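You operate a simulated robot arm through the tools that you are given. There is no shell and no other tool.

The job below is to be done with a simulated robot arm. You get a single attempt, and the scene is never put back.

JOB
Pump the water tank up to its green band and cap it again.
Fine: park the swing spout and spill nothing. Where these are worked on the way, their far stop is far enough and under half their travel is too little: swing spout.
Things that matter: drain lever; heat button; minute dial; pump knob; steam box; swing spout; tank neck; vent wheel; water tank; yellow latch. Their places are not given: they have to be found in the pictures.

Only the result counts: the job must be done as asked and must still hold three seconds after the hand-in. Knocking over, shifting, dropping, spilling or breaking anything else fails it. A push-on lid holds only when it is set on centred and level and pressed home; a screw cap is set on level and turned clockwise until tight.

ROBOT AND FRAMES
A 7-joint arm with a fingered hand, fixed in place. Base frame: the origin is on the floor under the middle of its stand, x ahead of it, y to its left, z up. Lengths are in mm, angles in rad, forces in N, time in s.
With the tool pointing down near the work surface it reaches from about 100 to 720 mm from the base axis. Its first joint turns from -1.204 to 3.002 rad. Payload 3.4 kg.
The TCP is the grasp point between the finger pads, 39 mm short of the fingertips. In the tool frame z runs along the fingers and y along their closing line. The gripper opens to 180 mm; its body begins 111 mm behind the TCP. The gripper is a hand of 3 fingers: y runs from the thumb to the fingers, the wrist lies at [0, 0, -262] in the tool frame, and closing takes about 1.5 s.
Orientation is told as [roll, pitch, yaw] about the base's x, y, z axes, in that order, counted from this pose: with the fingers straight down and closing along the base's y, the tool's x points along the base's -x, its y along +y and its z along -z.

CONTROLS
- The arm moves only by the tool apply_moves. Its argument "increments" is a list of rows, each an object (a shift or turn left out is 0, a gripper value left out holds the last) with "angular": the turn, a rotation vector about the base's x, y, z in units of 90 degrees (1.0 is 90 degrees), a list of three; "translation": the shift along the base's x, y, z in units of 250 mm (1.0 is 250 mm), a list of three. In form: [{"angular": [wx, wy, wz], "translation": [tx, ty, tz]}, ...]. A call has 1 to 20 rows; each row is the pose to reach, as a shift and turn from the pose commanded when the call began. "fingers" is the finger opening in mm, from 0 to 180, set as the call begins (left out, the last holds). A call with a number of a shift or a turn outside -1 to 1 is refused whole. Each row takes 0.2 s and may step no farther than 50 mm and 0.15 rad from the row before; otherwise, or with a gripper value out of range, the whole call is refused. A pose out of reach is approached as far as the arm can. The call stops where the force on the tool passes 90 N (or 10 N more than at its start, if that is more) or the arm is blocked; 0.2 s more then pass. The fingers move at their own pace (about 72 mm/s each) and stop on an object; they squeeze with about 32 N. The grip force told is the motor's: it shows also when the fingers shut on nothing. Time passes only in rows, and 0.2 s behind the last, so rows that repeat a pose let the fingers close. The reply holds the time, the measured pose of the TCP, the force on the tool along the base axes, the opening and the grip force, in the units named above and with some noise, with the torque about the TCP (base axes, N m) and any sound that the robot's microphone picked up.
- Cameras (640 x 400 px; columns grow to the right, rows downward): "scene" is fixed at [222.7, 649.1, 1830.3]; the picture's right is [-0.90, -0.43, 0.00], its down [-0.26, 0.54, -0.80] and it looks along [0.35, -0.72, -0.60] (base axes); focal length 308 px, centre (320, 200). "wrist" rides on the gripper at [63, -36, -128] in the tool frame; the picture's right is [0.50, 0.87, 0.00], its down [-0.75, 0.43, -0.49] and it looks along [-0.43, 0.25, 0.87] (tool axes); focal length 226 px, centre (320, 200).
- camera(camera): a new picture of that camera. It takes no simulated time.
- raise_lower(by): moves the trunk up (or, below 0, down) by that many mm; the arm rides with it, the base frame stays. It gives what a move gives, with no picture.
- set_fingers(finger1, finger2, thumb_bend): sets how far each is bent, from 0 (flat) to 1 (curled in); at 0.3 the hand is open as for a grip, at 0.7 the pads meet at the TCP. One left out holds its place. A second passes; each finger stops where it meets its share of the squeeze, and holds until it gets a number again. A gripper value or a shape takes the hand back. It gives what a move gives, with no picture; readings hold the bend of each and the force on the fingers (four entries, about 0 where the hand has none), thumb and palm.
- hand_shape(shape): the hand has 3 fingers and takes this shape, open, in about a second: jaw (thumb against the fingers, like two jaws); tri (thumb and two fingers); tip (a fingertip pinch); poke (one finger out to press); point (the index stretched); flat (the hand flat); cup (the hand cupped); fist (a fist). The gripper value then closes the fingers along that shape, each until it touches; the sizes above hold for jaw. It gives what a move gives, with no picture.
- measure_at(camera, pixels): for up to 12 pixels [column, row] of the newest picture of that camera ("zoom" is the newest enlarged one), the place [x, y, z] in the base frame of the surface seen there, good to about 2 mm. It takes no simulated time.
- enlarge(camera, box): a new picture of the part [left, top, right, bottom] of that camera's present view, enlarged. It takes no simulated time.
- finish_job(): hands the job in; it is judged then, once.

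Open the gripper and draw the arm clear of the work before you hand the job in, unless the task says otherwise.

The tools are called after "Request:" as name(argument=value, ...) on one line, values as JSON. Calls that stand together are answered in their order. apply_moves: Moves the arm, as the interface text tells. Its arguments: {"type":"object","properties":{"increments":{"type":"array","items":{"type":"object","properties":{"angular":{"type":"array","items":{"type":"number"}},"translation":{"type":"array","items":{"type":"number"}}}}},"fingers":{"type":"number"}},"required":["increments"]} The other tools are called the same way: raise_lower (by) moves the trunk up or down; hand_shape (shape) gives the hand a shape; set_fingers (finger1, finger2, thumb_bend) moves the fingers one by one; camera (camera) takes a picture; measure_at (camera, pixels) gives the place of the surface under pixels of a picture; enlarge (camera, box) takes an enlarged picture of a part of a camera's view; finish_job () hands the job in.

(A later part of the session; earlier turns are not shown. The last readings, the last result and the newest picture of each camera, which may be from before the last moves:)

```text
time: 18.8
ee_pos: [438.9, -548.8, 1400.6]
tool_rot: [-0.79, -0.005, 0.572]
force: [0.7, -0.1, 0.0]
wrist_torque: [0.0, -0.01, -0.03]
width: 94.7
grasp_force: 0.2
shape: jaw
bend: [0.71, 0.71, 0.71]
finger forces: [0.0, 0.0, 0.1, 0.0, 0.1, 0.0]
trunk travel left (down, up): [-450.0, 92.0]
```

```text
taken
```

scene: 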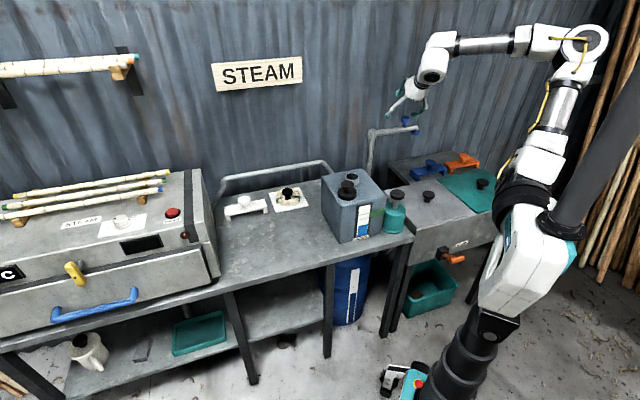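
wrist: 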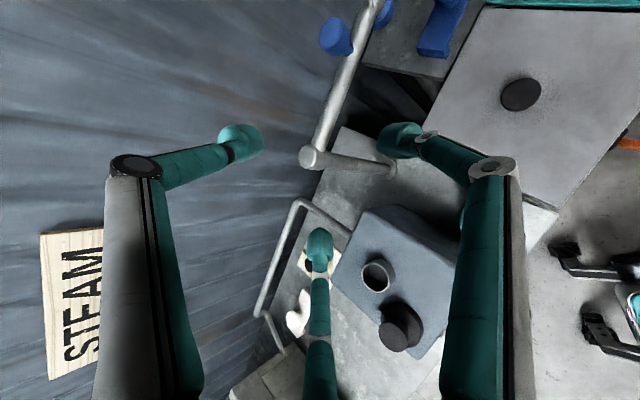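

The tilt works and the wrist camera sees the spout: knob at (337,36), post top (312,157), nozzle near (382,15). I measure these.

Request:
enlarge(camera="wrist", box=[280, 0, 440, 100])

Request:
measure_at(camera="zoom", pixels=[[232, 148], [190, 110], [185, 160], [262, 180], [255, 110], [225, 100], [350, 100], [300, 230], [260, 310], [410, 50], [400, 20], [380, 30]])

Request:
enlarge(camera="wrist", box=[270, 100, 430, 200])

Request:
measure_at(camera="zoom", pixels=[[165, 230], [130, 215], [150, 265], [190, 195], [200, 255], [230, 130], [240, 90], [300, 240], [400, 260]])

```text
4.00 times, centred on (360, 50) of wrist
```

zoom: 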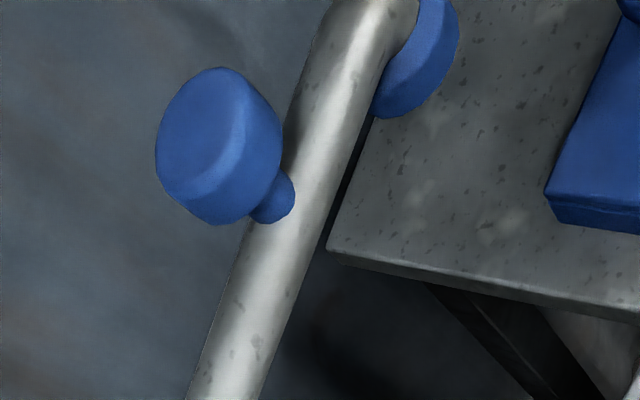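

```text
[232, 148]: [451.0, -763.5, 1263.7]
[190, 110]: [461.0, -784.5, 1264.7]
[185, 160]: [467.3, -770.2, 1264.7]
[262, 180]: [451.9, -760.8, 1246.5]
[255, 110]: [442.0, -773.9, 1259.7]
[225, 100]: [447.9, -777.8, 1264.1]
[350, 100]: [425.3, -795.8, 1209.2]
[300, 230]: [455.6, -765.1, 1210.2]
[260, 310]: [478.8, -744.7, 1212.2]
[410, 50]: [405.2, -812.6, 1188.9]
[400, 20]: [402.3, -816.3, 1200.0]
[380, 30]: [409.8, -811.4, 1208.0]
```

```text
4.00 times, centred on (350, 150) of wrist
```

zoom: 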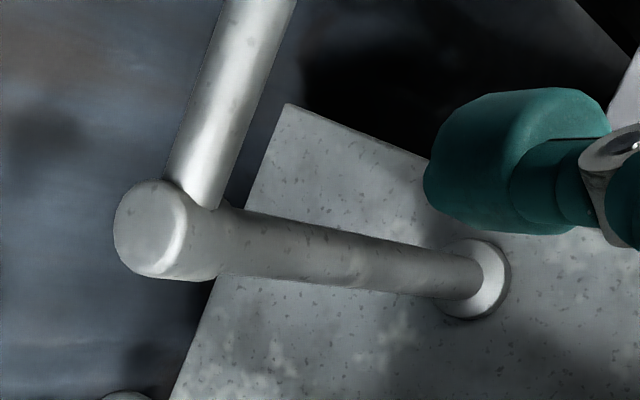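

```text
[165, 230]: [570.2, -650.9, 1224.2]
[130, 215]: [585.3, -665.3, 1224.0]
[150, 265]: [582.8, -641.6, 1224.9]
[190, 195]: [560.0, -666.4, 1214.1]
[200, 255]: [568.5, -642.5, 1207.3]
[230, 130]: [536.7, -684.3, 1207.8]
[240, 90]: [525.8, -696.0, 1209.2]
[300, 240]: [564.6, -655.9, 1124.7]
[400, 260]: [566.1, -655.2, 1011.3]
```

Spout post axis ≈ (581,-655), pipe points at 225°, knob ≈ (461,-775), disc z 1242–1265, nozzle radius ≈ 237 — which matches the neck at θ≈90.5°. I go to a pre-approach point on the tool axis with the fingers at 70 mm.

Request:
apply_moves(increments=[{"translation": [-0.01, -0.15, -0.05]}, {"translation": [-0.03, -0.3, -0.11]}, {"translation": [-0.05, -0.45, -0.18]}, {"translation": [-0.069, -0.6, -0.25]}, {"translation": [-0.069, -0.663, -0.29]}, {"translation": [-0.069, -0.663, -0.29]}], fingers=70)

Request:
camera(camera="wrist")

Request:
enlarge(camera="scene", box=[350, 60, 470, 160])

```text
time: 20.2
ee_pos: [421.4, -711.0, 1328.3]
tool_rot: [-0.789, -0.005, 0.572]
force: [0.8, 0.0, 0.3]
wrist_torque: [0.01, 0.0, 0.02]
width: 70.2
grasp_force: 0.0
shape: jaw
bend: [0.72, 0.72, 0.74]
finger forces: [0.0, 0.0, 0.0, 0.0, 0.0, 0.1]
trunk travel left (down, up): [-450.0, 92.0]
```

```text
taken
```

wrist: 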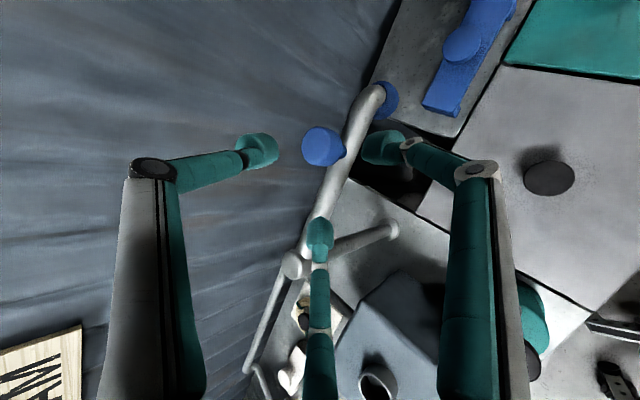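

```text
4.00 times, centred on (410, 110) of scene
```

zoom: 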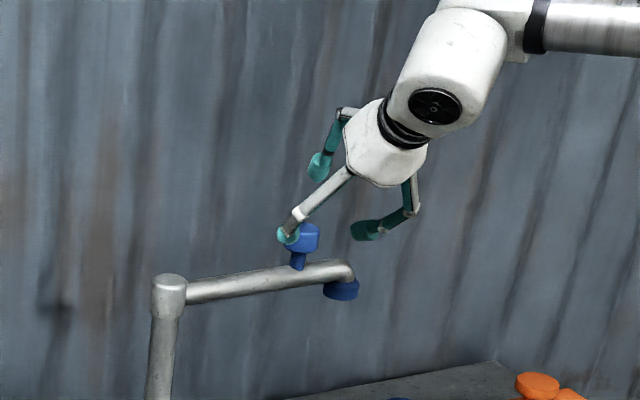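

The knob at wrist (321,147) lies right on the tool axis (expected (320,150)). I check its measured position once more and then approach along the tool axis.

Request:
enlarge(camera="wrist", box=[270, 100, 400, 200])

Request:
measure_at(camera="zoom", pixels=[[170, 180], [215, 175], [190, 150], [190, 215], [240, 190], [245, 150], [215, 235], [160, 205], [320, 130], [250, 300]])

```text
4.00 times, centred on (335, 150) of wrist
```

zoom: 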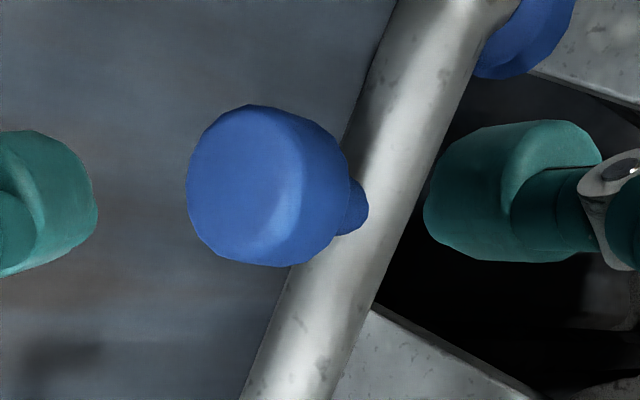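

```text
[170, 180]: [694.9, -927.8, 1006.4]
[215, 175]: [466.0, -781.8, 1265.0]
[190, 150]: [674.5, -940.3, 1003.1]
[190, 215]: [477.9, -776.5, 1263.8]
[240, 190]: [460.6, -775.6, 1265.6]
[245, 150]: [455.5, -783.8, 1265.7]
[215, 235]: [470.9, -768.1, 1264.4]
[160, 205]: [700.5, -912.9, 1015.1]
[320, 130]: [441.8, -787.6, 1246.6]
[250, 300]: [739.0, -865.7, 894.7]
```

Knob axis (460.5,-776), top z 1265. I advance ~80 mm along the tool axis with a small lateral correction.

Request:
apply_moves(increments=[{"translation": [0.03, -0.05, -0.057]}, {"translation": [0.06, -0.1, -0.114]}, {"translation": [0.09, -0.15, -0.17]}, {"translation": [0.117, -0.194, -0.226]}, {"translation": [0.117, -0.194, -0.226]}])

Request:
camera(camera="wrist")

Request:
enlarge(camera="scene", box=[360, 80, 450, 155])

```text
time: 21.4
ee_pos: [450.4, -762.4, 1271.9]
tool_rot: [-0.789, -0.007, 0.57]
force: [-1.0, -0.4, 0.0]
wrist_torque: [0.01, 0.0, -0.01]
width: 70.4
grasp_force: 0.0
shape: jaw
bend: [0.72, 0.72, 0.74]
finger forces: [0.0, 0.0, 0.0, 0.0, 0.1, 0.0]
trunk travel left (down, up): [-450.0, 92.0]
```

```text
taken
```

wrist: 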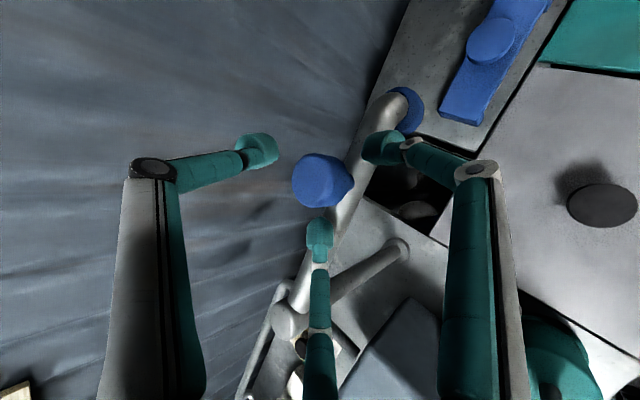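

```text
5.33 times, centred on (405, 118) of scene
```

zoom: 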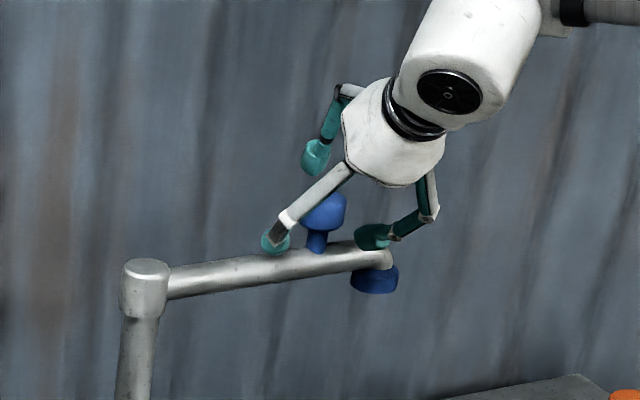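

The knob sits in the middle of the three fingertips and no contact force shows. I close onto it.

Request:
apply_moves(increments=[{"translation": [0, 0, 0]}, {"translation": [0, 0, 0]}, {"translation": [0, 0, 0]}, {"translation": [0, 0, 0]}, {"translation": [0, 0, 0]}, {"translation": [0, 0, 0]}], fingers=25)

Request:
camera(camera="wrist")

Request:
enlarge(camera="scene", box=[360, 80, 450, 155])

```text
time: 22.8
ee_pos: [451.7, -762.7, 1268.7]
tool_rot: [-0.788, -0.005, 0.57]
force: [0.8, 0.5, -6.0]
wrist_torque: [0.1, 0.13, -0.03]
width: 31.3
grasp_force: 32.1
shape: jaw
bend: [0.72, 0.72, 0.74]
finger forces: [26.7, 27.1, 0.0, 0.0, 26.3, 0.0]
trunk travel left (down, up): [-450.0, 92.0]
```

```text
taken
```

wrist: 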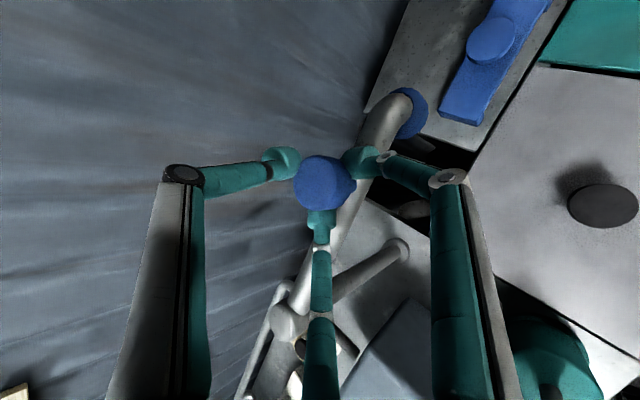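

```text
5.33 times, centred on (405, 118) of scene
```

zoom: 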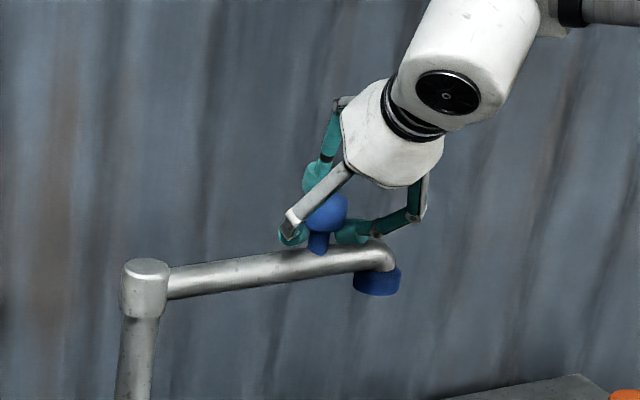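

The knob is gripped. I start swinging clockwise (seen from above) about the post on a 170 mm arc, 225°→200° first, and check the force.

Request:
apply_moves(increments=[{"translation": [-0.0401, 0.0437, 0]}, {"translation": [-0.0762, 0.0908, 0]}, {"translation": [-0.1081, 0.1408, 0]}, {"translation": [-0.1355, 0.1935, 0]}, {"translation": [-0.1582, 0.2483, 0]}])

Request:
camera(camera="wrist")

Request:
camera(camera="scene")

```text
time: 24.0
ee_pos: [409.6, -701.4, 1270.0]
tool_rot: [-0.785, -0.005, 0.569]
force: [-8.4, -3.9, -12.0]
wrist_torque: [0.13, 0.4, -0.39]
width: 27.5
grasp_force: 31.6
shape: jaw
bend: [0.73, 0.71, 0.76]
finger forces: [24.4, 28.7, 0.0, 0.0, 23.4, 0.1]
trunk travel left (down, up): [-450.0, 92.0]
```

```text
taken
```

wrist: 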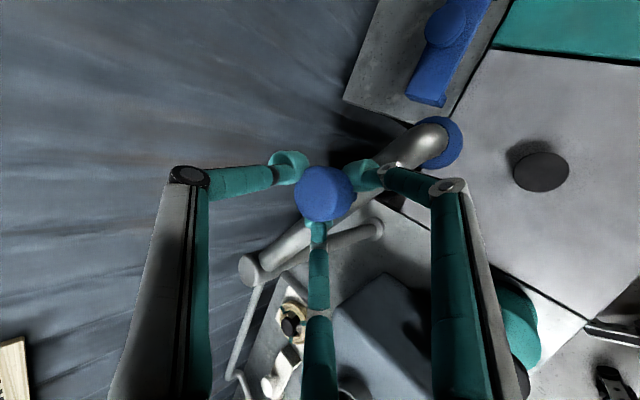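

```text
taken
```

scene: 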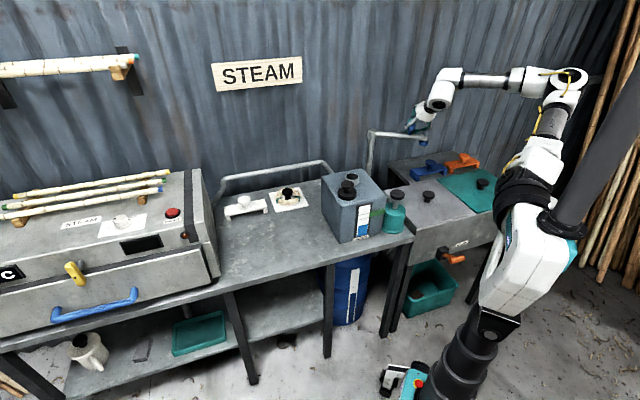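

The spout follows with little force (~15 N). I continue the arc from 200° to 155°.

Request:
apply_moves(increments=[{"translation": [-0.0178, 0.0566, 0]}, {"translation": [-0.0307, 0.1145, 0]}, {"translation": [-0.0384, 0.1733, 0]}, {"translation": [-0.041, 0.2326, 0]}, {"translation": [-0.0384, 0.2919, 0]}, {"translation": [-0.0307, 0.3506, 0]}, {"translation": [-0.0178, 0.4085, 0]}, {"translation": [0, 0.4651, 0]}, {"translation": [0.0227, 0.5199, 0]}])

Request:
camera(camera="wrist")

Request:
enlarge(camera="scene", box=[330, 70, 470, 210])

```text
time: 26.0
ee_pos: [420.1, -577.2, 1264.5]
tool_rot: [-0.779, -0.004, 0.569]
force: [24.9, -17.7, -35.6]
wrist_torque: [-0.34, 0.49, -0.82]
width: 18.8
grasp_force: 32.1
shape: jaw
bend: [0.73, 0.7, 0.8]
finger forces: [17.4, 49.0, 0.1, 0.0, 16.4, 0.0]
trunk travel left (down, up): [-450.0, 92.0]
```

```text
taken
```

wrist: 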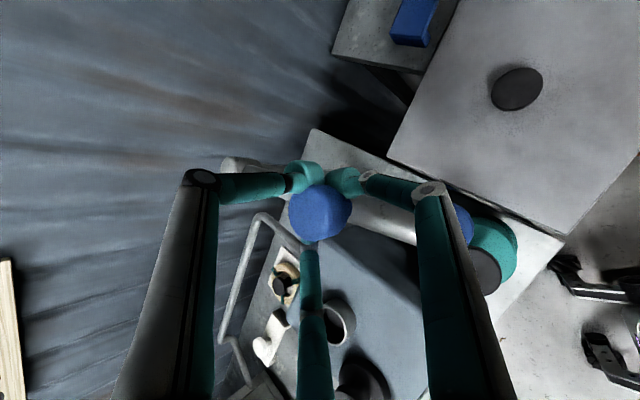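

```text
2.86 times, centred on (400, 140) of scene
```

zoom: 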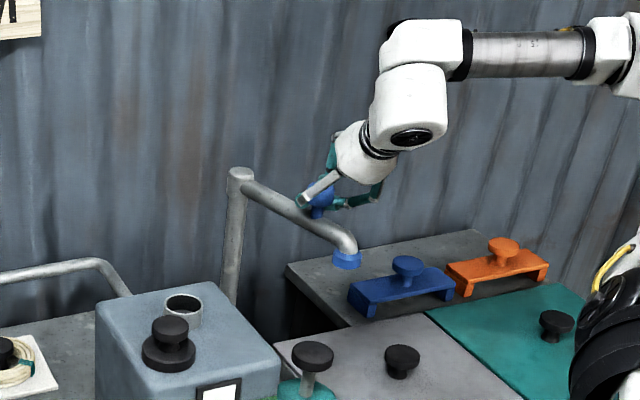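

The fingers have slid under the knob disc and pull along the tool axis (~47 N). I loosen to 32 mm so the knob is only caged, and look at the force.

Request:
apply_moves(increments=[{"translation": [0, 0, 0]}, {"translation": [0, 0, 0]}, {"translation": [0, 0, 0]}], fingers=34)

Request:
camera(camera="wrist")

Request:
enlarge(camera="scene", box=[370, 90, 450, 165])

```text
time: 26.8
ee_pos: [416.6, -565.4, 1274.1]
tool_rot: [-0.794, -0.004, 0.569]
force: [-2.5, 2.1, 6.7]
wrist_torque: [-0.2, -0.08, -0.08]
width: 35.8
grasp_force: 0.0
shape: jaw
bend: [0.72, 0.71, 0.74]
finger forces: [0.7, 0.0, 0.0, 0.1, 6.1, 0.0]
trunk travel left (down, up): [-450.0, 92.0]
```

```text
taken
```

wrist: 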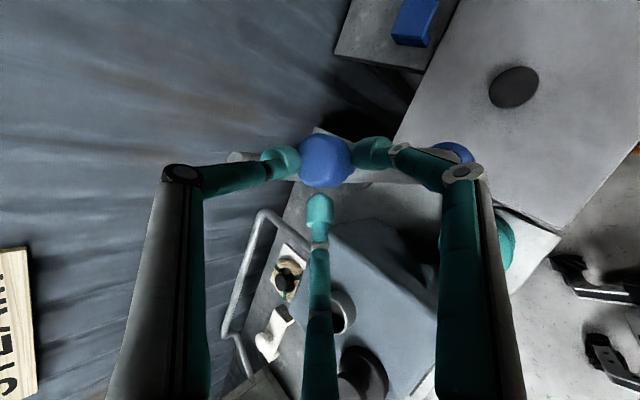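

```text
5.33 times, centred on (410, 128) of scene
```

zoom: 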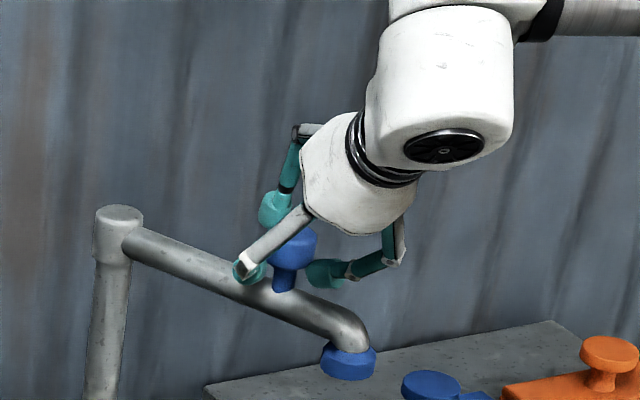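

The hand sprang back along its axis, the knob is now near the tips. I measure where the knob is.

Request:
enlarge(camera="wrist", box=[220, 100, 480, 240])

Request:
measure_at(camera="wrist", pixels=[[320, 150], [335, 150], [320, 170], [340, 170], [310, 160], [238, 157], [450, 152], [400, 172], [390, 178]])

```text
2.46 times, centred on (350, 170) of wrist
```

zoom: 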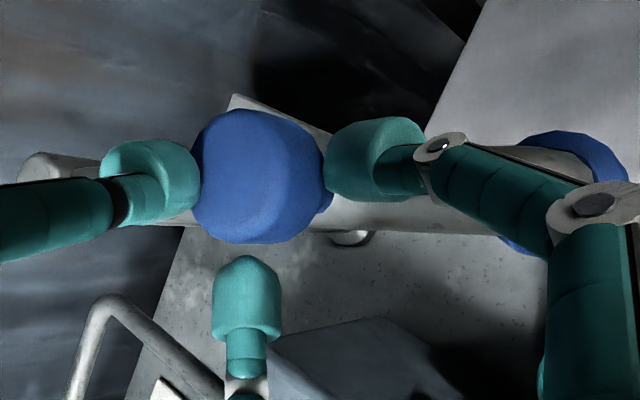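

```text
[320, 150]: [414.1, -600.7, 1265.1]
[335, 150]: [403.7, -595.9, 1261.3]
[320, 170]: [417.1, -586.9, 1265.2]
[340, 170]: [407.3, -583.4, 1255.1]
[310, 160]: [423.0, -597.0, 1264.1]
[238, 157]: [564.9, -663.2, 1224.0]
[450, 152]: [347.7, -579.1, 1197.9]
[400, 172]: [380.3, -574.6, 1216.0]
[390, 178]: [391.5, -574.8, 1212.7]
```

The spout is at about 160° (knob ≈ (421,-598)); the hand is ~14 mm to the side of it. I open to 58, re-centre on the knob, and will push it with a loose cage rather than a squeeze.

Request:
apply_moves(increments=[{"translation": [0, 0, 0]}, {"translation": [-0.013, -0.032, -0.005]}, {"translation": [-0.026, -0.064, -0.009]}, {"translation": [-0.026, -0.064, -0.009]}], fingers=58)

Request:
enlarge(camera="wrist", box=[220, 80, 480, 260])

Request:
enlarge(camera="scene", box=[370, 90, 450, 165])

```text
time: 27.8
ee_pos: [410.0, -589.8, 1267.5]
tool_rot: [-0.789, -0.006, 0.569]
force: [0.6, 0.4, 0.0]
wrist_torque: [0.0, 0.01, -0.01]
width: 57.6
grasp_force: 0.1
shape: jaw
bend: [0.72, 0.72, 0.74]
finger forces: [0.0, 0.0, 0.0, 0.1, 0.0, 0.1]
trunk travel left (down, up): [-450.0, 92.0]
```

```text
2.22 times, centred on (350, 170) of wrist
```

zoom: 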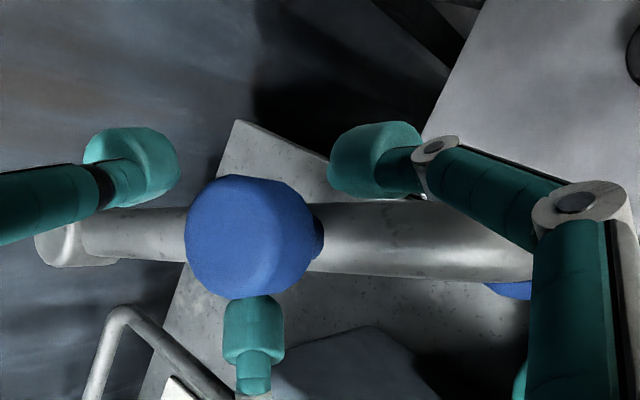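

```text
5.33 times, centred on (410, 128) of scene
```

zoom: 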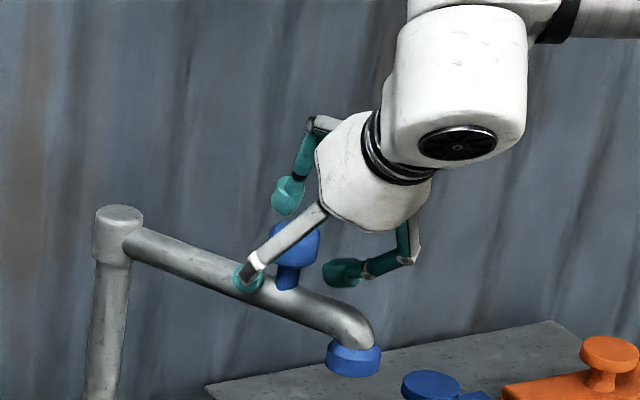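

The knob is now centred on the tool axis about 20 mm ahead of the TCP. With a 46 mm loose cage I push on along the arc from 160° to 135°.

Request:
apply_moves(increments=[{"translation": [0, 0, 0]}, {"translation": [0, 0, 0]}, {"translation": [0.0227, 0.0548, 0]}, {"translation": [0.0501, 0.1074, 0]}, {"translation": [0.0819, 0.1575, 0]}, {"translation": [0.1181, 0.2045, 0]}, {"translation": [0.1582, 0.2483, 0]}], fingers=46)

Request:
enlarge(camera="wrist", box=[220, 80, 480, 260])

Request:
enlarge(camera="scene", box=[340, 90, 450, 200])

```text
time: 29.4
ee_pos: [451.2, -519.2, 1271.2]
tool_rot: [-0.789, -0.002, 0.572]
force: [0.2, -1.3, -0.1]
wrist_torque: [0.03, 0.02, 0.02]
width: 46.5
grasp_force: 0.0
shape: jaw
bend: [0.72, 0.72, 0.74]
finger forces: [0.0, 0.0, 0.1, 0.0, 0.1, 0.0]
trunk travel left (down, up): [-450.0, 92.0]
```

```text
2.22 times, centred on (350, 170) of wrist
```

zoom: 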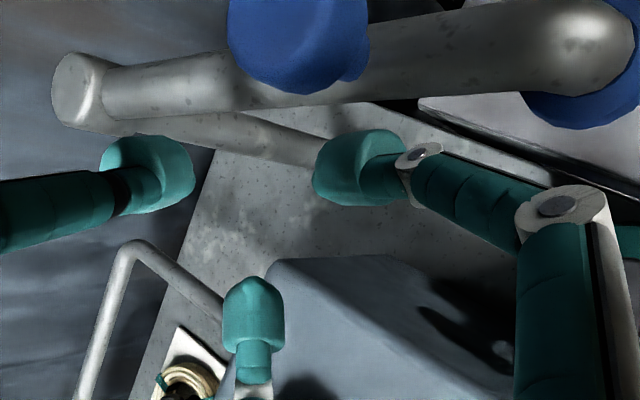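

```text
3.64 times, centred on (395, 145) of scene
```

zoom: 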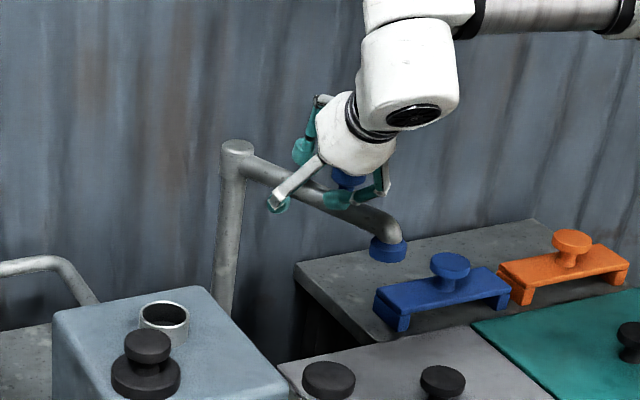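

The loose cage let the knob slip out between thumb and finger; the spout stays at ~160°. I back up, reduce the tilt to about 18° (the knob is now near enough) and will take a firm grip from above as with the cap.

Request:
apply_moves(increments=[{"translation": [0, 0, 0.15]}, {"translation": [0, 0, 0.3]}, {"angular": [0.063, 0.041, 0], "translation": [-0.05, -0.05, 0.35]}, {"angular": [0.126, 0.082, 0], "translation": [-0.1, -0.11, 0.35]}, {"angular": [0.189, 0.123, 0], "translation": [-0.15, -0.16, 0.33]}, {"angular": [0.252, 0.1635, 0], "translation": [-0.183, -0.22, 0.3]}, {"angular": [0.252, 0.1635, 0], "translation": [-0.183, -0.22, 0.3]}], fingers=80)

Request:
camera(camera="wrist")

Request:
enlarge(camera="scene", box=[340, 70, 450, 180])

```text
time: 31.0
ee_pos: [404.3, -575.6, 1346.4]
tool_rot: [-0.319, -0.002, 0.57]
force: [0.1, 0.3, -0.4]
wrist_torque: [0.01, -0.01, -0.02]
width: 79.4
grasp_force: 0.1
shape: jaw
bend: [0.71, 0.71, 0.73]
finger forces: [0.0, 0.0, 0.1, 0.0, 0.1, 0.1]
trunk travel left (down, up): [-450.0, 92.0]
```

```text
taken
```

wrist: 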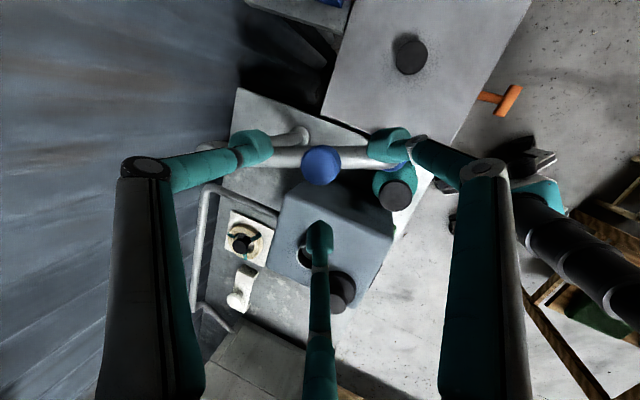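

```text
3.64 times, centred on (395, 125) of scene
```

zoom: 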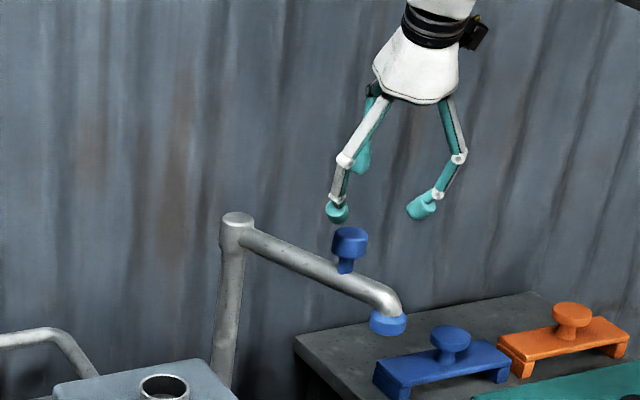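

The knob is at wrist (321,165), directly viewable. I measure its rim for the exact axis.

Request:
enlarge(camera="wrist", box=[270, 120, 370, 200])

Request:
measure_at(camera="zoom", pixels=[[245, 230], [400, 230], [320, 160], [320, 300], [322, 230], [270, 180], [370, 280], [500, 190], [200, 170]])

```text
5.00 times, centred on (320, 160) of wrist
```

zoom: 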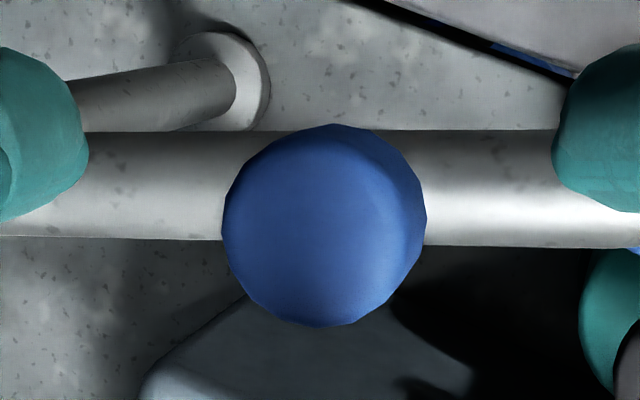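

```text
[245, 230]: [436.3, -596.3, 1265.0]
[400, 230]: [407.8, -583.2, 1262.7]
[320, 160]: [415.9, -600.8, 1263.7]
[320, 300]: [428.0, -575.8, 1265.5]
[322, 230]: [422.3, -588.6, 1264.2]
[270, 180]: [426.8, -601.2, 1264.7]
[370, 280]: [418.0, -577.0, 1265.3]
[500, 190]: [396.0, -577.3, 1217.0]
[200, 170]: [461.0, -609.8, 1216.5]
```

Knob axis ≈ (424,-589), θ≈157°. I shift sideways 9 mm and descend along the tool axis to grip depth.

Request:
apply_moves(increments=[{"translation": [0.015, 0.033, 0]}, {"translation": [0.03, 0.01, -0.09]}, {"translation": [0.045, -0.01, -0.18]}, {"translation": [0.06, -0.028, -0.26]}, {"translation": [0.069, -0.038, -0.313]}, {"translation": [0.069, -0.038, -0.313]}], fingers=75)

Request:
enlarge(camera="wrist", box=[220, 100, 420, 260])

Request:
enlarge(camera="scene", box=[360, 90, 440, 165])

```text
time: 32.4
ee_pos: [419.6, -588.1, 1265.2]
tool_rot: [-0.316, -0.001, 0.568]
force: [-0.4, -0.8, 0.2]
wrist_torque: [0.02, 0.01, 0.02]
width: 75.7
grasp_force: 0.2
shape: jaw
bend: [0.71, 0.71, 0.73]
finger forces: [0.0, 0.0, 0.0, 0.0, 0.0, 0.0]
trunk travel left (down, up): [-450.0, 92.0]
```

```text
2.50 times, centred on (320, 180) of wrist
```

zoom: 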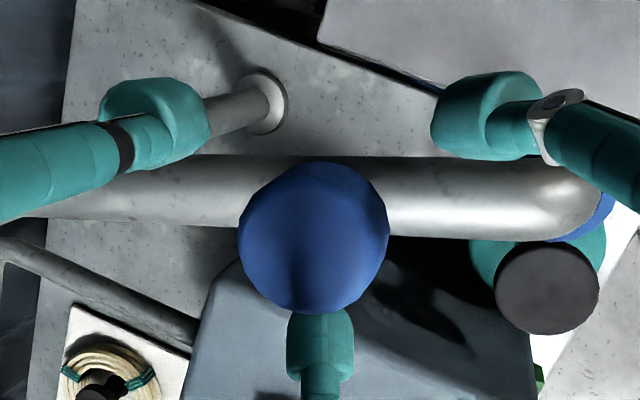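

```text
5.33 times, centred on (400, 128) of scene
```

zoom: 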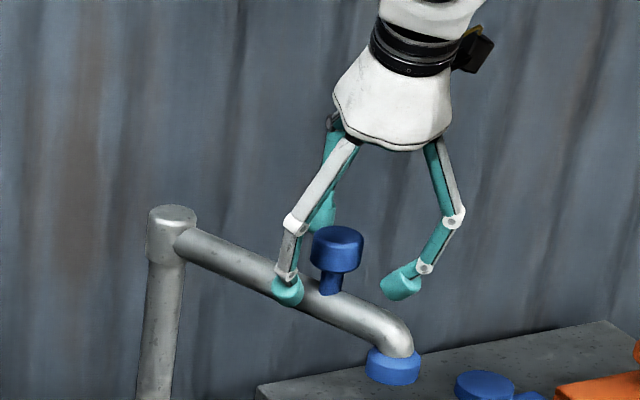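

The knob is centred at the TCP with tips below the disc. I close firmly.

Request:
apply_moves(increments=[{"translation": [0, 0, 0]}, {"translation": [0, 0, 0]}, {"translation": [0, 0, 0]}, {"translation": [0, 0, 0]}, {"translation": [0, 0, 0]}], fingers=15)

Request:
enlarge(camera="wrist", box=[220, 100, 420, 260])

Request:
enlarge(camera="scene", box=[360, 90, 440, 165])

```text
time: 33.6
ee_pos: [423.3, -590.5, 1263.2]
tool_rot: [-0.312, -0.003, 0.567]
force: [8.2, -2.8, -15.0]
wrist_torque: [-0.19, -0.28, 0.2]
width: 10.8
grasp_force: 32.2
shape: jaw
bend: [0.71, 0.71, 0.74]
finger forces: [26.3, 30.5, 0.0, 0.1, 24.4, 0.0]
trunk travel left (down, up): [-450.0, 92.0]
```

```text
2.50 times, centred on (320, 180) of wrist
```

zoom: 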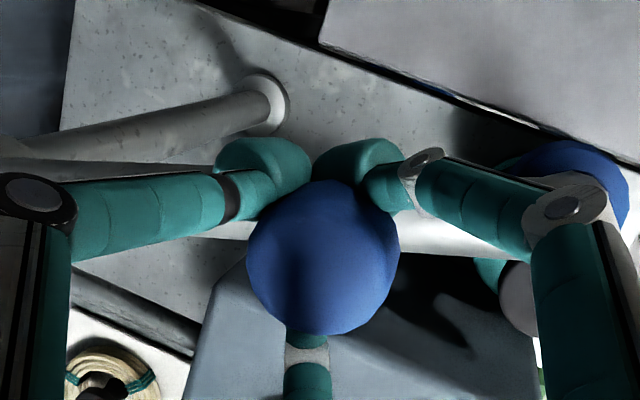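

```text
5.33 times, centred on (400, 128) of scene
```

zoom: 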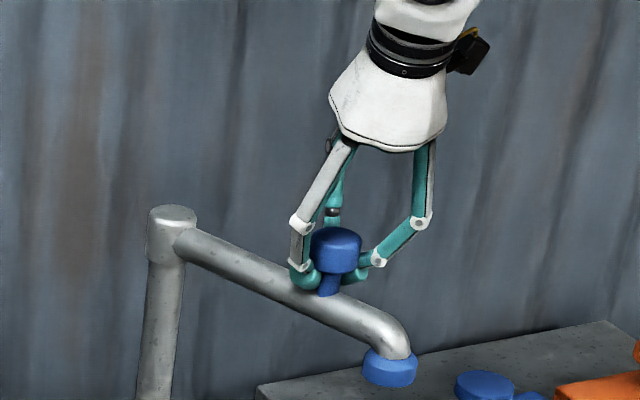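

A firm grip under the disc now. I continue the arc 157°→127°.

Request:
apply_moves(increments=[{"translation": [0.0256, 0.0536, 0]}, {"translation": [0.0556, 0.1047, 0]}, {"translation": [0.0901, 0.153, 0]}, {"translation": [0.1286, 0.1981, 0]}, {"translation": [0.171, 0.2396, 0]}, {"translation": [0.2167, 0.2774, 0]}])

Request:
enlarge(camera="wrist", box=[220, 100, 420, 260])

Request:
enlarge(camera="scene", box=[330, 90, 440, 200])

```text
time: 35.0
ee_pos: [478.4, -525.6, 1261.6]
tool_rot: [-0.311, 0.002, 0.564]
force: [11.1, -18.4, -31.5]
wrist_torque: [-0.65, 0.58, -0.45]
width: 6.9
grasp_force: 31.3
shape: jaw
bend: [0.72, 0.71, 0.75]
finger forces: [23.7, 42.5, 0.0, 0.0, 26.2, 0.1]
trunk travel left (down, up): [-450.0, 92.0]
```

```text
2.50 times, centred on (320, 180) of wrist
```

zoom: 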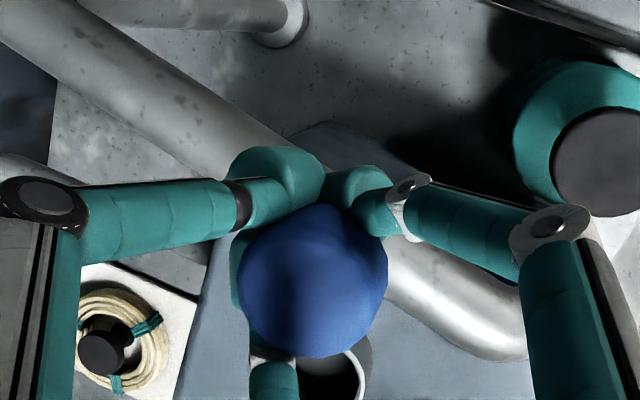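

```text
3.64 times, centred on (385, 145) of scene
```

zoom: 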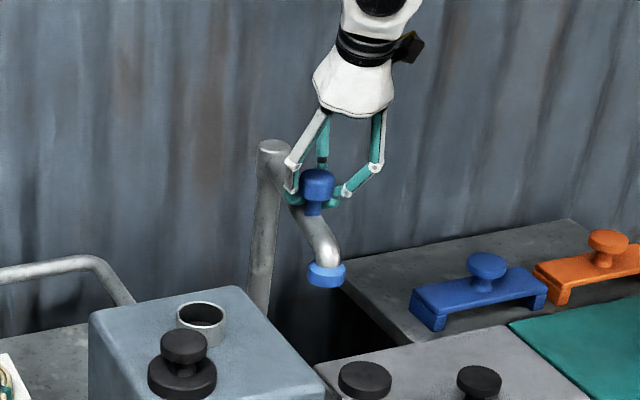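

It follows well (tangential drag is tiny; radial pull ~20 N inward). I go on to 97° with the radius trimmed by 3 mm and 2 mm lower.

Request:
apply_moves(increments=[{"translation": [0.0553, 0.0234, -0.006]}, {"translation": [0.1059, 0.0521, -0.008]}, {"translation": [0.159, 0.0763, -0.008]}, {"translation": [0.2139, 0.0957, -0.008]}, {"translation": [0.2704, 0.1104, -0.008]}, {"translation": [0.3278, 0.12, -0.008]}])

Request:
enlarge(camera="wrist", box=[220, 100, 460, 290])

Request:
enlarge(camera="scene", box=[310, 90, 420, 200])

```text
time: 36.4
ee_pos: [559.1, -498.6, 1259.8]
tool_rot: [-0.318, 0.004, 0.564]
force: [0.3, -32.7, -17.8]
wrist_torque: [-0.96, 1.07, -0.77]
width: 2.5
grasp_force: 32.2
shape: jaw
bend: [0.72, 0.71, 0.76]
finger forces: [39.3, 36.6, 0.0, 0.1, 44.4, 0.0]
trunk travel left (down, up): [-450.0, 92.0]
```

```text
2.11 times, centred on (340, 195) of wrist
```

zoom: 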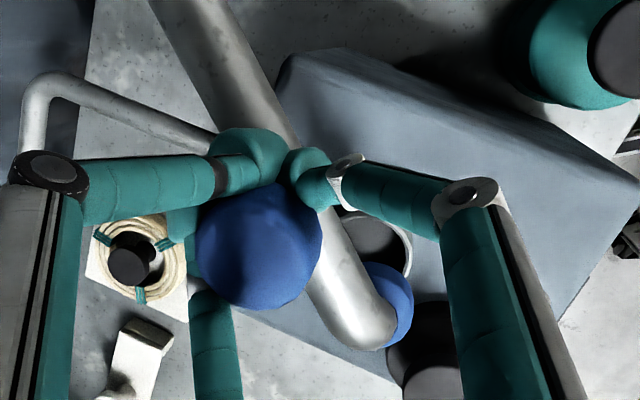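

```text
3.64 times, centred on (365, 145) of scene
```

zoom: 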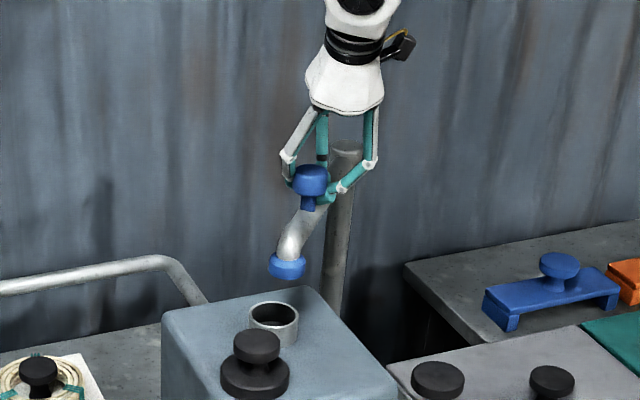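

The nozzle is nearly above the neck (~93.5°). I keep pushing in +x by small steps toward the stop.

Request:
apply_moves(increments=[{"translation": [0.016, -0.006, 0]}, {"translation": [0.032, -0.01, 0]}, {"translation": [0.048, -0.012, 0]}, {"translation": [0.06, -0.012, 0]}])

Request:
enlarge(camera="wrist", box=[220, 100, 460, 290])

Request:
enlarge(camera="scene", box=[310, 90, 420, 200])

```text
time: 37.4
ee_pos: [569.4, -500.1, 1259.3]
tool_rot: [-0.313, 0.005, 0.566]
force: [-13.5, -26.0, -24.1]
wrist_torque: [-0.67, 1.06, -0.4]
width: 2.3
grasp_force: 32.0
shape: jaw
bend: [0.72, 0.72, 0.75]
finger forces: [0.0, 29.8, 0.0, 0.0, 40.1, 0.1]
trunk travel left (down, up): [-450.0, 92.0]
```

```text
2.11 times, centred on (340, 195) of wrist
```

zoom: 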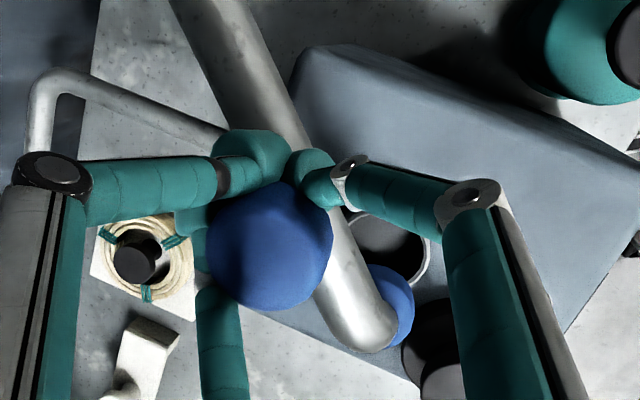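

```text
3.64 times, centred on (365, 145) of scene
```

zoom: 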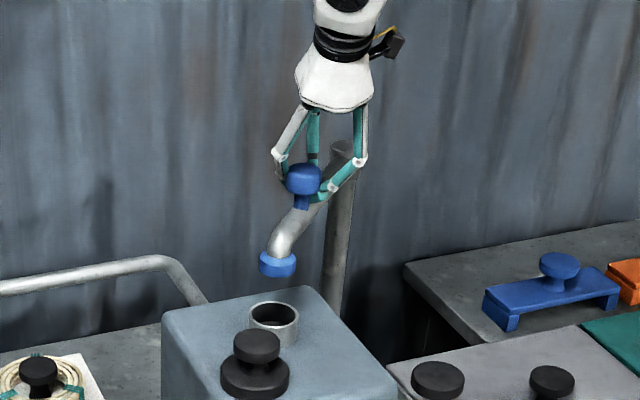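

The nozzle now projects where θ≈90.5° is expected. I push another 5 mm to see whether this is the stop.

Request:
apply_moves(increments=[{"translation": [0.01, 0, 0]}, {"translation": [0.02, 0, 0]}, {"translation": [0.024, 0, 0]}])

Request:
enlarge(camera="scene", box=[310, 90, 420, 200])

Request:
enlarge(camera="wrist", box=[220, 100, 460, 290])

Request:
measure_at(camera="zoom", pixels=[[270, 250], [250, 240], [310, 240], [365, 330], [410, 300], [420, 280], [385, 260], [250, 60], [350, 340]])

```text
time: 38.2
ee_pos: [572.3, -501.3, 1259.7]
tool_rot: [-0.311, 0.008, 0.561]
force: [-25.4, -26.5, -23.7]
wrist_torque: [-0.62, 1.01, -0.27]
width: 1.9
grasp_force: 31.9
shape: jaw
bend: [0.72, 0.73, 0.75]
finger forces: [41.5, 25.3, 0.0, 0.1, 43.9, 0.1]
trunk travel left (down, up): [-450.0, 92.0]
```

```text
3.64 times, centred on (365, 145) of scene
```

zoom: 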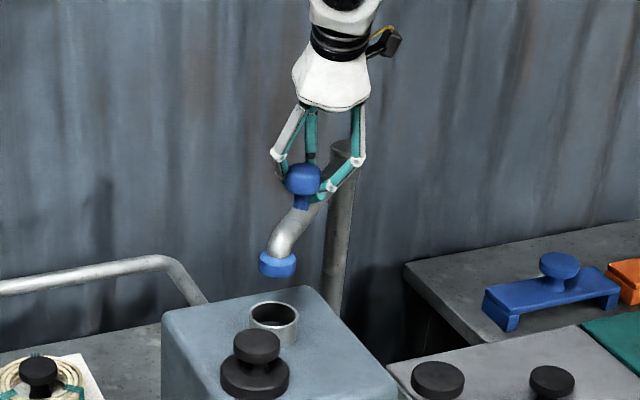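

```text
2.11 times, centred on (340, 195) of wrist
```

zoom: 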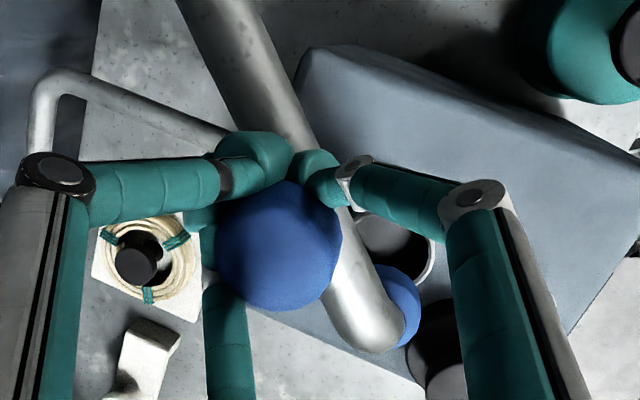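

```text
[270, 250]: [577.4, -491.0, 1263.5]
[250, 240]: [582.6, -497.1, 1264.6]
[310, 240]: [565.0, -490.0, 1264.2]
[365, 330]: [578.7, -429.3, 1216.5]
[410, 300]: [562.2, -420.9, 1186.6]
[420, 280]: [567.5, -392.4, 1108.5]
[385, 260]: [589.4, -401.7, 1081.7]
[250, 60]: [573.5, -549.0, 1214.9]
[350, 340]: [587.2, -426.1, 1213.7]
```

The push force rises without the nozzle moving: the spout is at its far stop, over the neck. I relieve the strain and open wide to let go.

Request:
apply_moves(increments=[{"translation": [-0.012, -0.016, -0.012]}, {"translation": [-0.012, -0.016, -0.012]}])

Request:
apply_moves(increments=[{"translation": [0, 0, 0]}, {"translation": [0, 0, 0]}, {"translation": [0, 0, 0]}, {"translation": [0, 0, 0]}, {"translation": [0, 0, 0]}], fingers=90)

Request:
enlarge(camera="wrist", box=[200, 100, 460, 290])

Request:
enlarge(camera="scene", box=[310, 90, 420, 200])

```text
time: 38.8
ee_pos: [574.0, -500.6, 1259.6]
tool_rot: [-0.315, 0.003, 0.564]
force: [-16.9, -21.3, -15.7]
wrist_torque: [-0.57, 0.85, -0.23]
width: 2.3
grasp_force: 32.0
shape: jaw
bend: [0.72, 0.73, 0.75]
finger forces: [38.5, 25.2, 0.0, 0.0, 38.2, 0.0]
trunk travel left (down, up): [-450.0, 92.0]
```

```text
time: 40.0
ee_pos: [575.3, -494.1, 1260.1]
tool_rot: [-0.317, -0.005, 0.569]
force: [0.2, 0.9, 0.7]
wrist_torque: [-0.03, 0.03, 0.02]
width: 89.5
grasp_force: 0.0
shape: jaw
bend: [0.71, 0.71, 0.72]
finger forces: [0.1, 0.1, 0.0, 0.1, 0.0, 0.0]
trunk travel left (down, up): [-450.0, 92.0]
```

```text
2.11 times, centred on (330, 195) of wrist
```

zoom: 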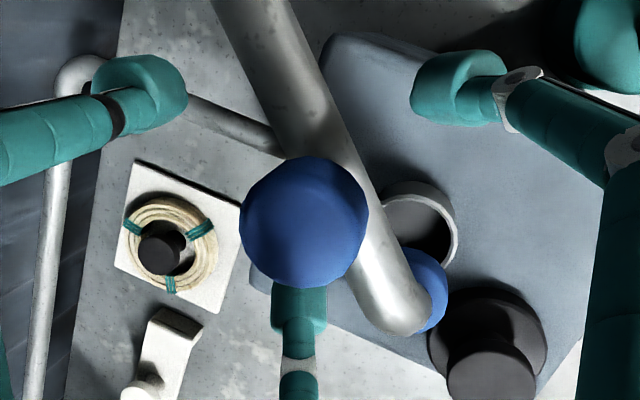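

```text
3.64 times, centred on (365, 145) of scene
```

zoom: 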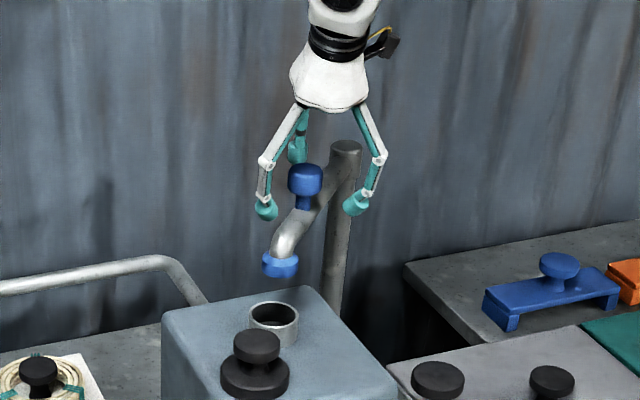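

Released; the spout moved back by only ~1°. I withdraw along the tool axis and verify the nozzle position over the neck.

Request:
apply_moves(increments=[{"translation": [-0.03, 0.045, 0.16]}, {"translation": [-0.06, 0.09, 0.33]}, {"translation": [-0.08, 0.12, 0.5]}, {"translation": [-0.08, 0.12, 0.6]}])

Request:
camera(camera="wrist")

Request:
camera(camera="scene")

Request:
enlarge(camera="scene", box=[320, 110, 400, 200])

```text
time: 41.0
ee_pos: [553.5, -463.9, 1413.3]
tool_rot: [-0.318, -0.001, 0.568]
force: [-0.3, 0.3, 0.9]
wrist_torque: [-0.01, 0.04, -0.01]
width: 89.4
grasp_force: 0.0
shape: jaw
bend: [0.71, 0.71, 0.72]
finger forces: [0.0, 0.0, 0.0, 0.0, 0.0, 0.1]
trunk travel left (down, up): [-450.0, 92.0]
```

```text
taken
```

wrist: 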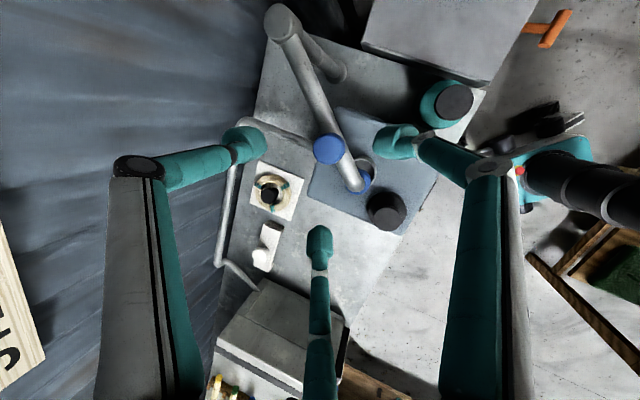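

```text
taken
```

scene: 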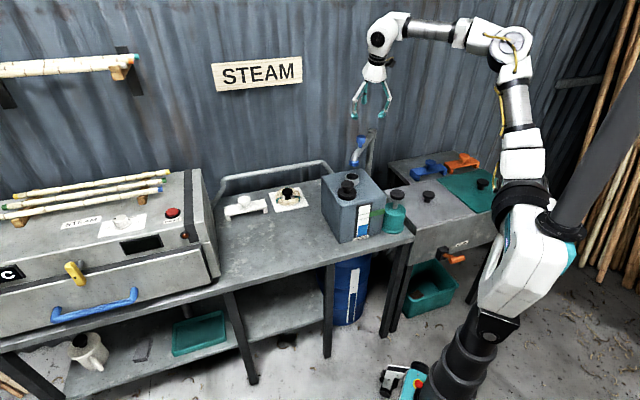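

```text
4.44 times, centred on (360, 155) of scene
```

zoom: 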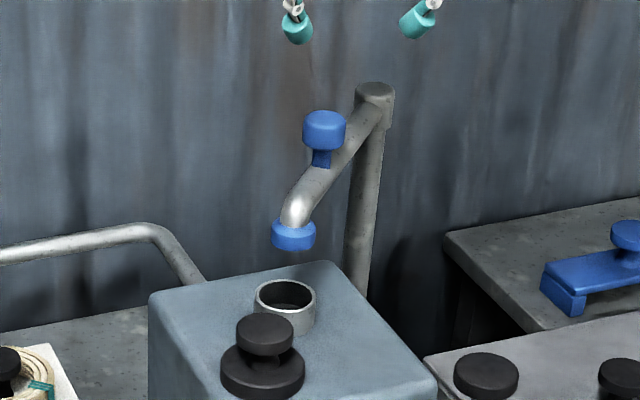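

The nozzle hangs over the neck; I measure it and the neck to be sure they line up, and check the pump's details too.

Request:
measure_at(camera="zoom", pixels=[[274, 238], [312, 238], [293, 245], [293, 230], [258, 297], [315, 297], [286, 283], [286, 312]])

Request:
enlarge(camera="scene", box=[350, 180, 430, 250])

Request:
measure_at(camera="zoom", pixels=[[315, 85], [285, 85], [348, 85], [315, 65], [315, 105], [315, 130], [310, 150], [305, 175], [300, 260], [300, 310], [345, 240]])

Request:
enlarge(camera="wrist", box=[390, 60, 500, 140])

Request:
measure_at(camera="zoom", pixels=[[275, 200], [370, 200], [370, 130], [370, 280], [460, 200], [320, 200], [420, 200]])

```text
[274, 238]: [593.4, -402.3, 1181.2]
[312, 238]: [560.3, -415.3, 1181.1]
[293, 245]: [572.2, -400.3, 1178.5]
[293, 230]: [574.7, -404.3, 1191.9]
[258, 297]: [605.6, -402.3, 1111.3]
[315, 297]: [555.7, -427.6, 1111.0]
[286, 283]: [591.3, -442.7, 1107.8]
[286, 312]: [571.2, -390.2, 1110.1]
```

```text
5.71 times, centred on (390, 215) of scene
```

zoom: 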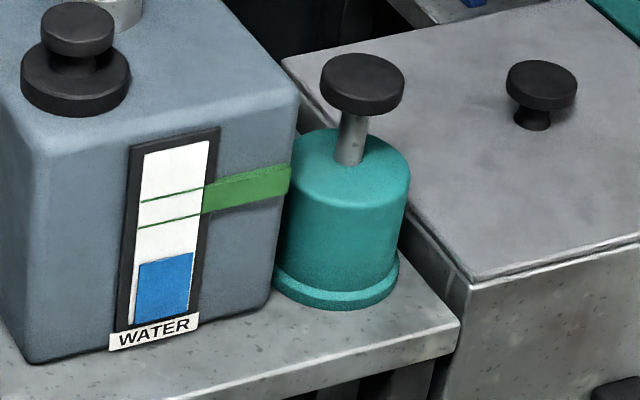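

```text
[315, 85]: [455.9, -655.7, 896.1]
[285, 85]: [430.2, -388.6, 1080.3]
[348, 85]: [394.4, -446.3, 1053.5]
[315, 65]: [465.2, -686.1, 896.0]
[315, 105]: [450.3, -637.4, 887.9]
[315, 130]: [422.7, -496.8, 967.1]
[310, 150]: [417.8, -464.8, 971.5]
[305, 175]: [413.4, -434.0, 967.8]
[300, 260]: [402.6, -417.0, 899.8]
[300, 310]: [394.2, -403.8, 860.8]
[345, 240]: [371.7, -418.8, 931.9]
```

```text
5.00 times, centred on (445, 100) of wrist
```

zoom: 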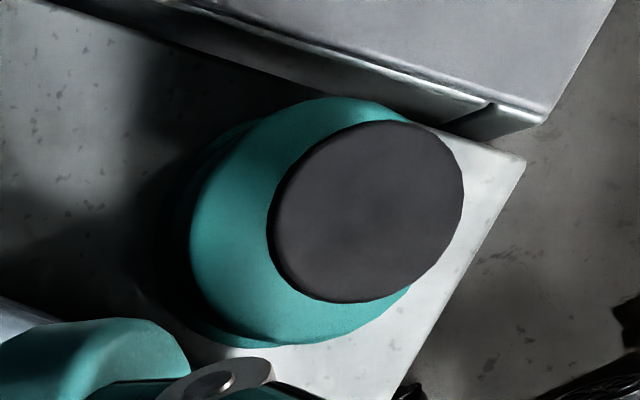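

```text
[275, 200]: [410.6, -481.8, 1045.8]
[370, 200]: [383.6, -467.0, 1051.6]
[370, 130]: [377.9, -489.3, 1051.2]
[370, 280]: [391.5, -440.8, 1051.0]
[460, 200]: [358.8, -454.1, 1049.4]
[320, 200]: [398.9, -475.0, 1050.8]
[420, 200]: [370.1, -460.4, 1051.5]
```

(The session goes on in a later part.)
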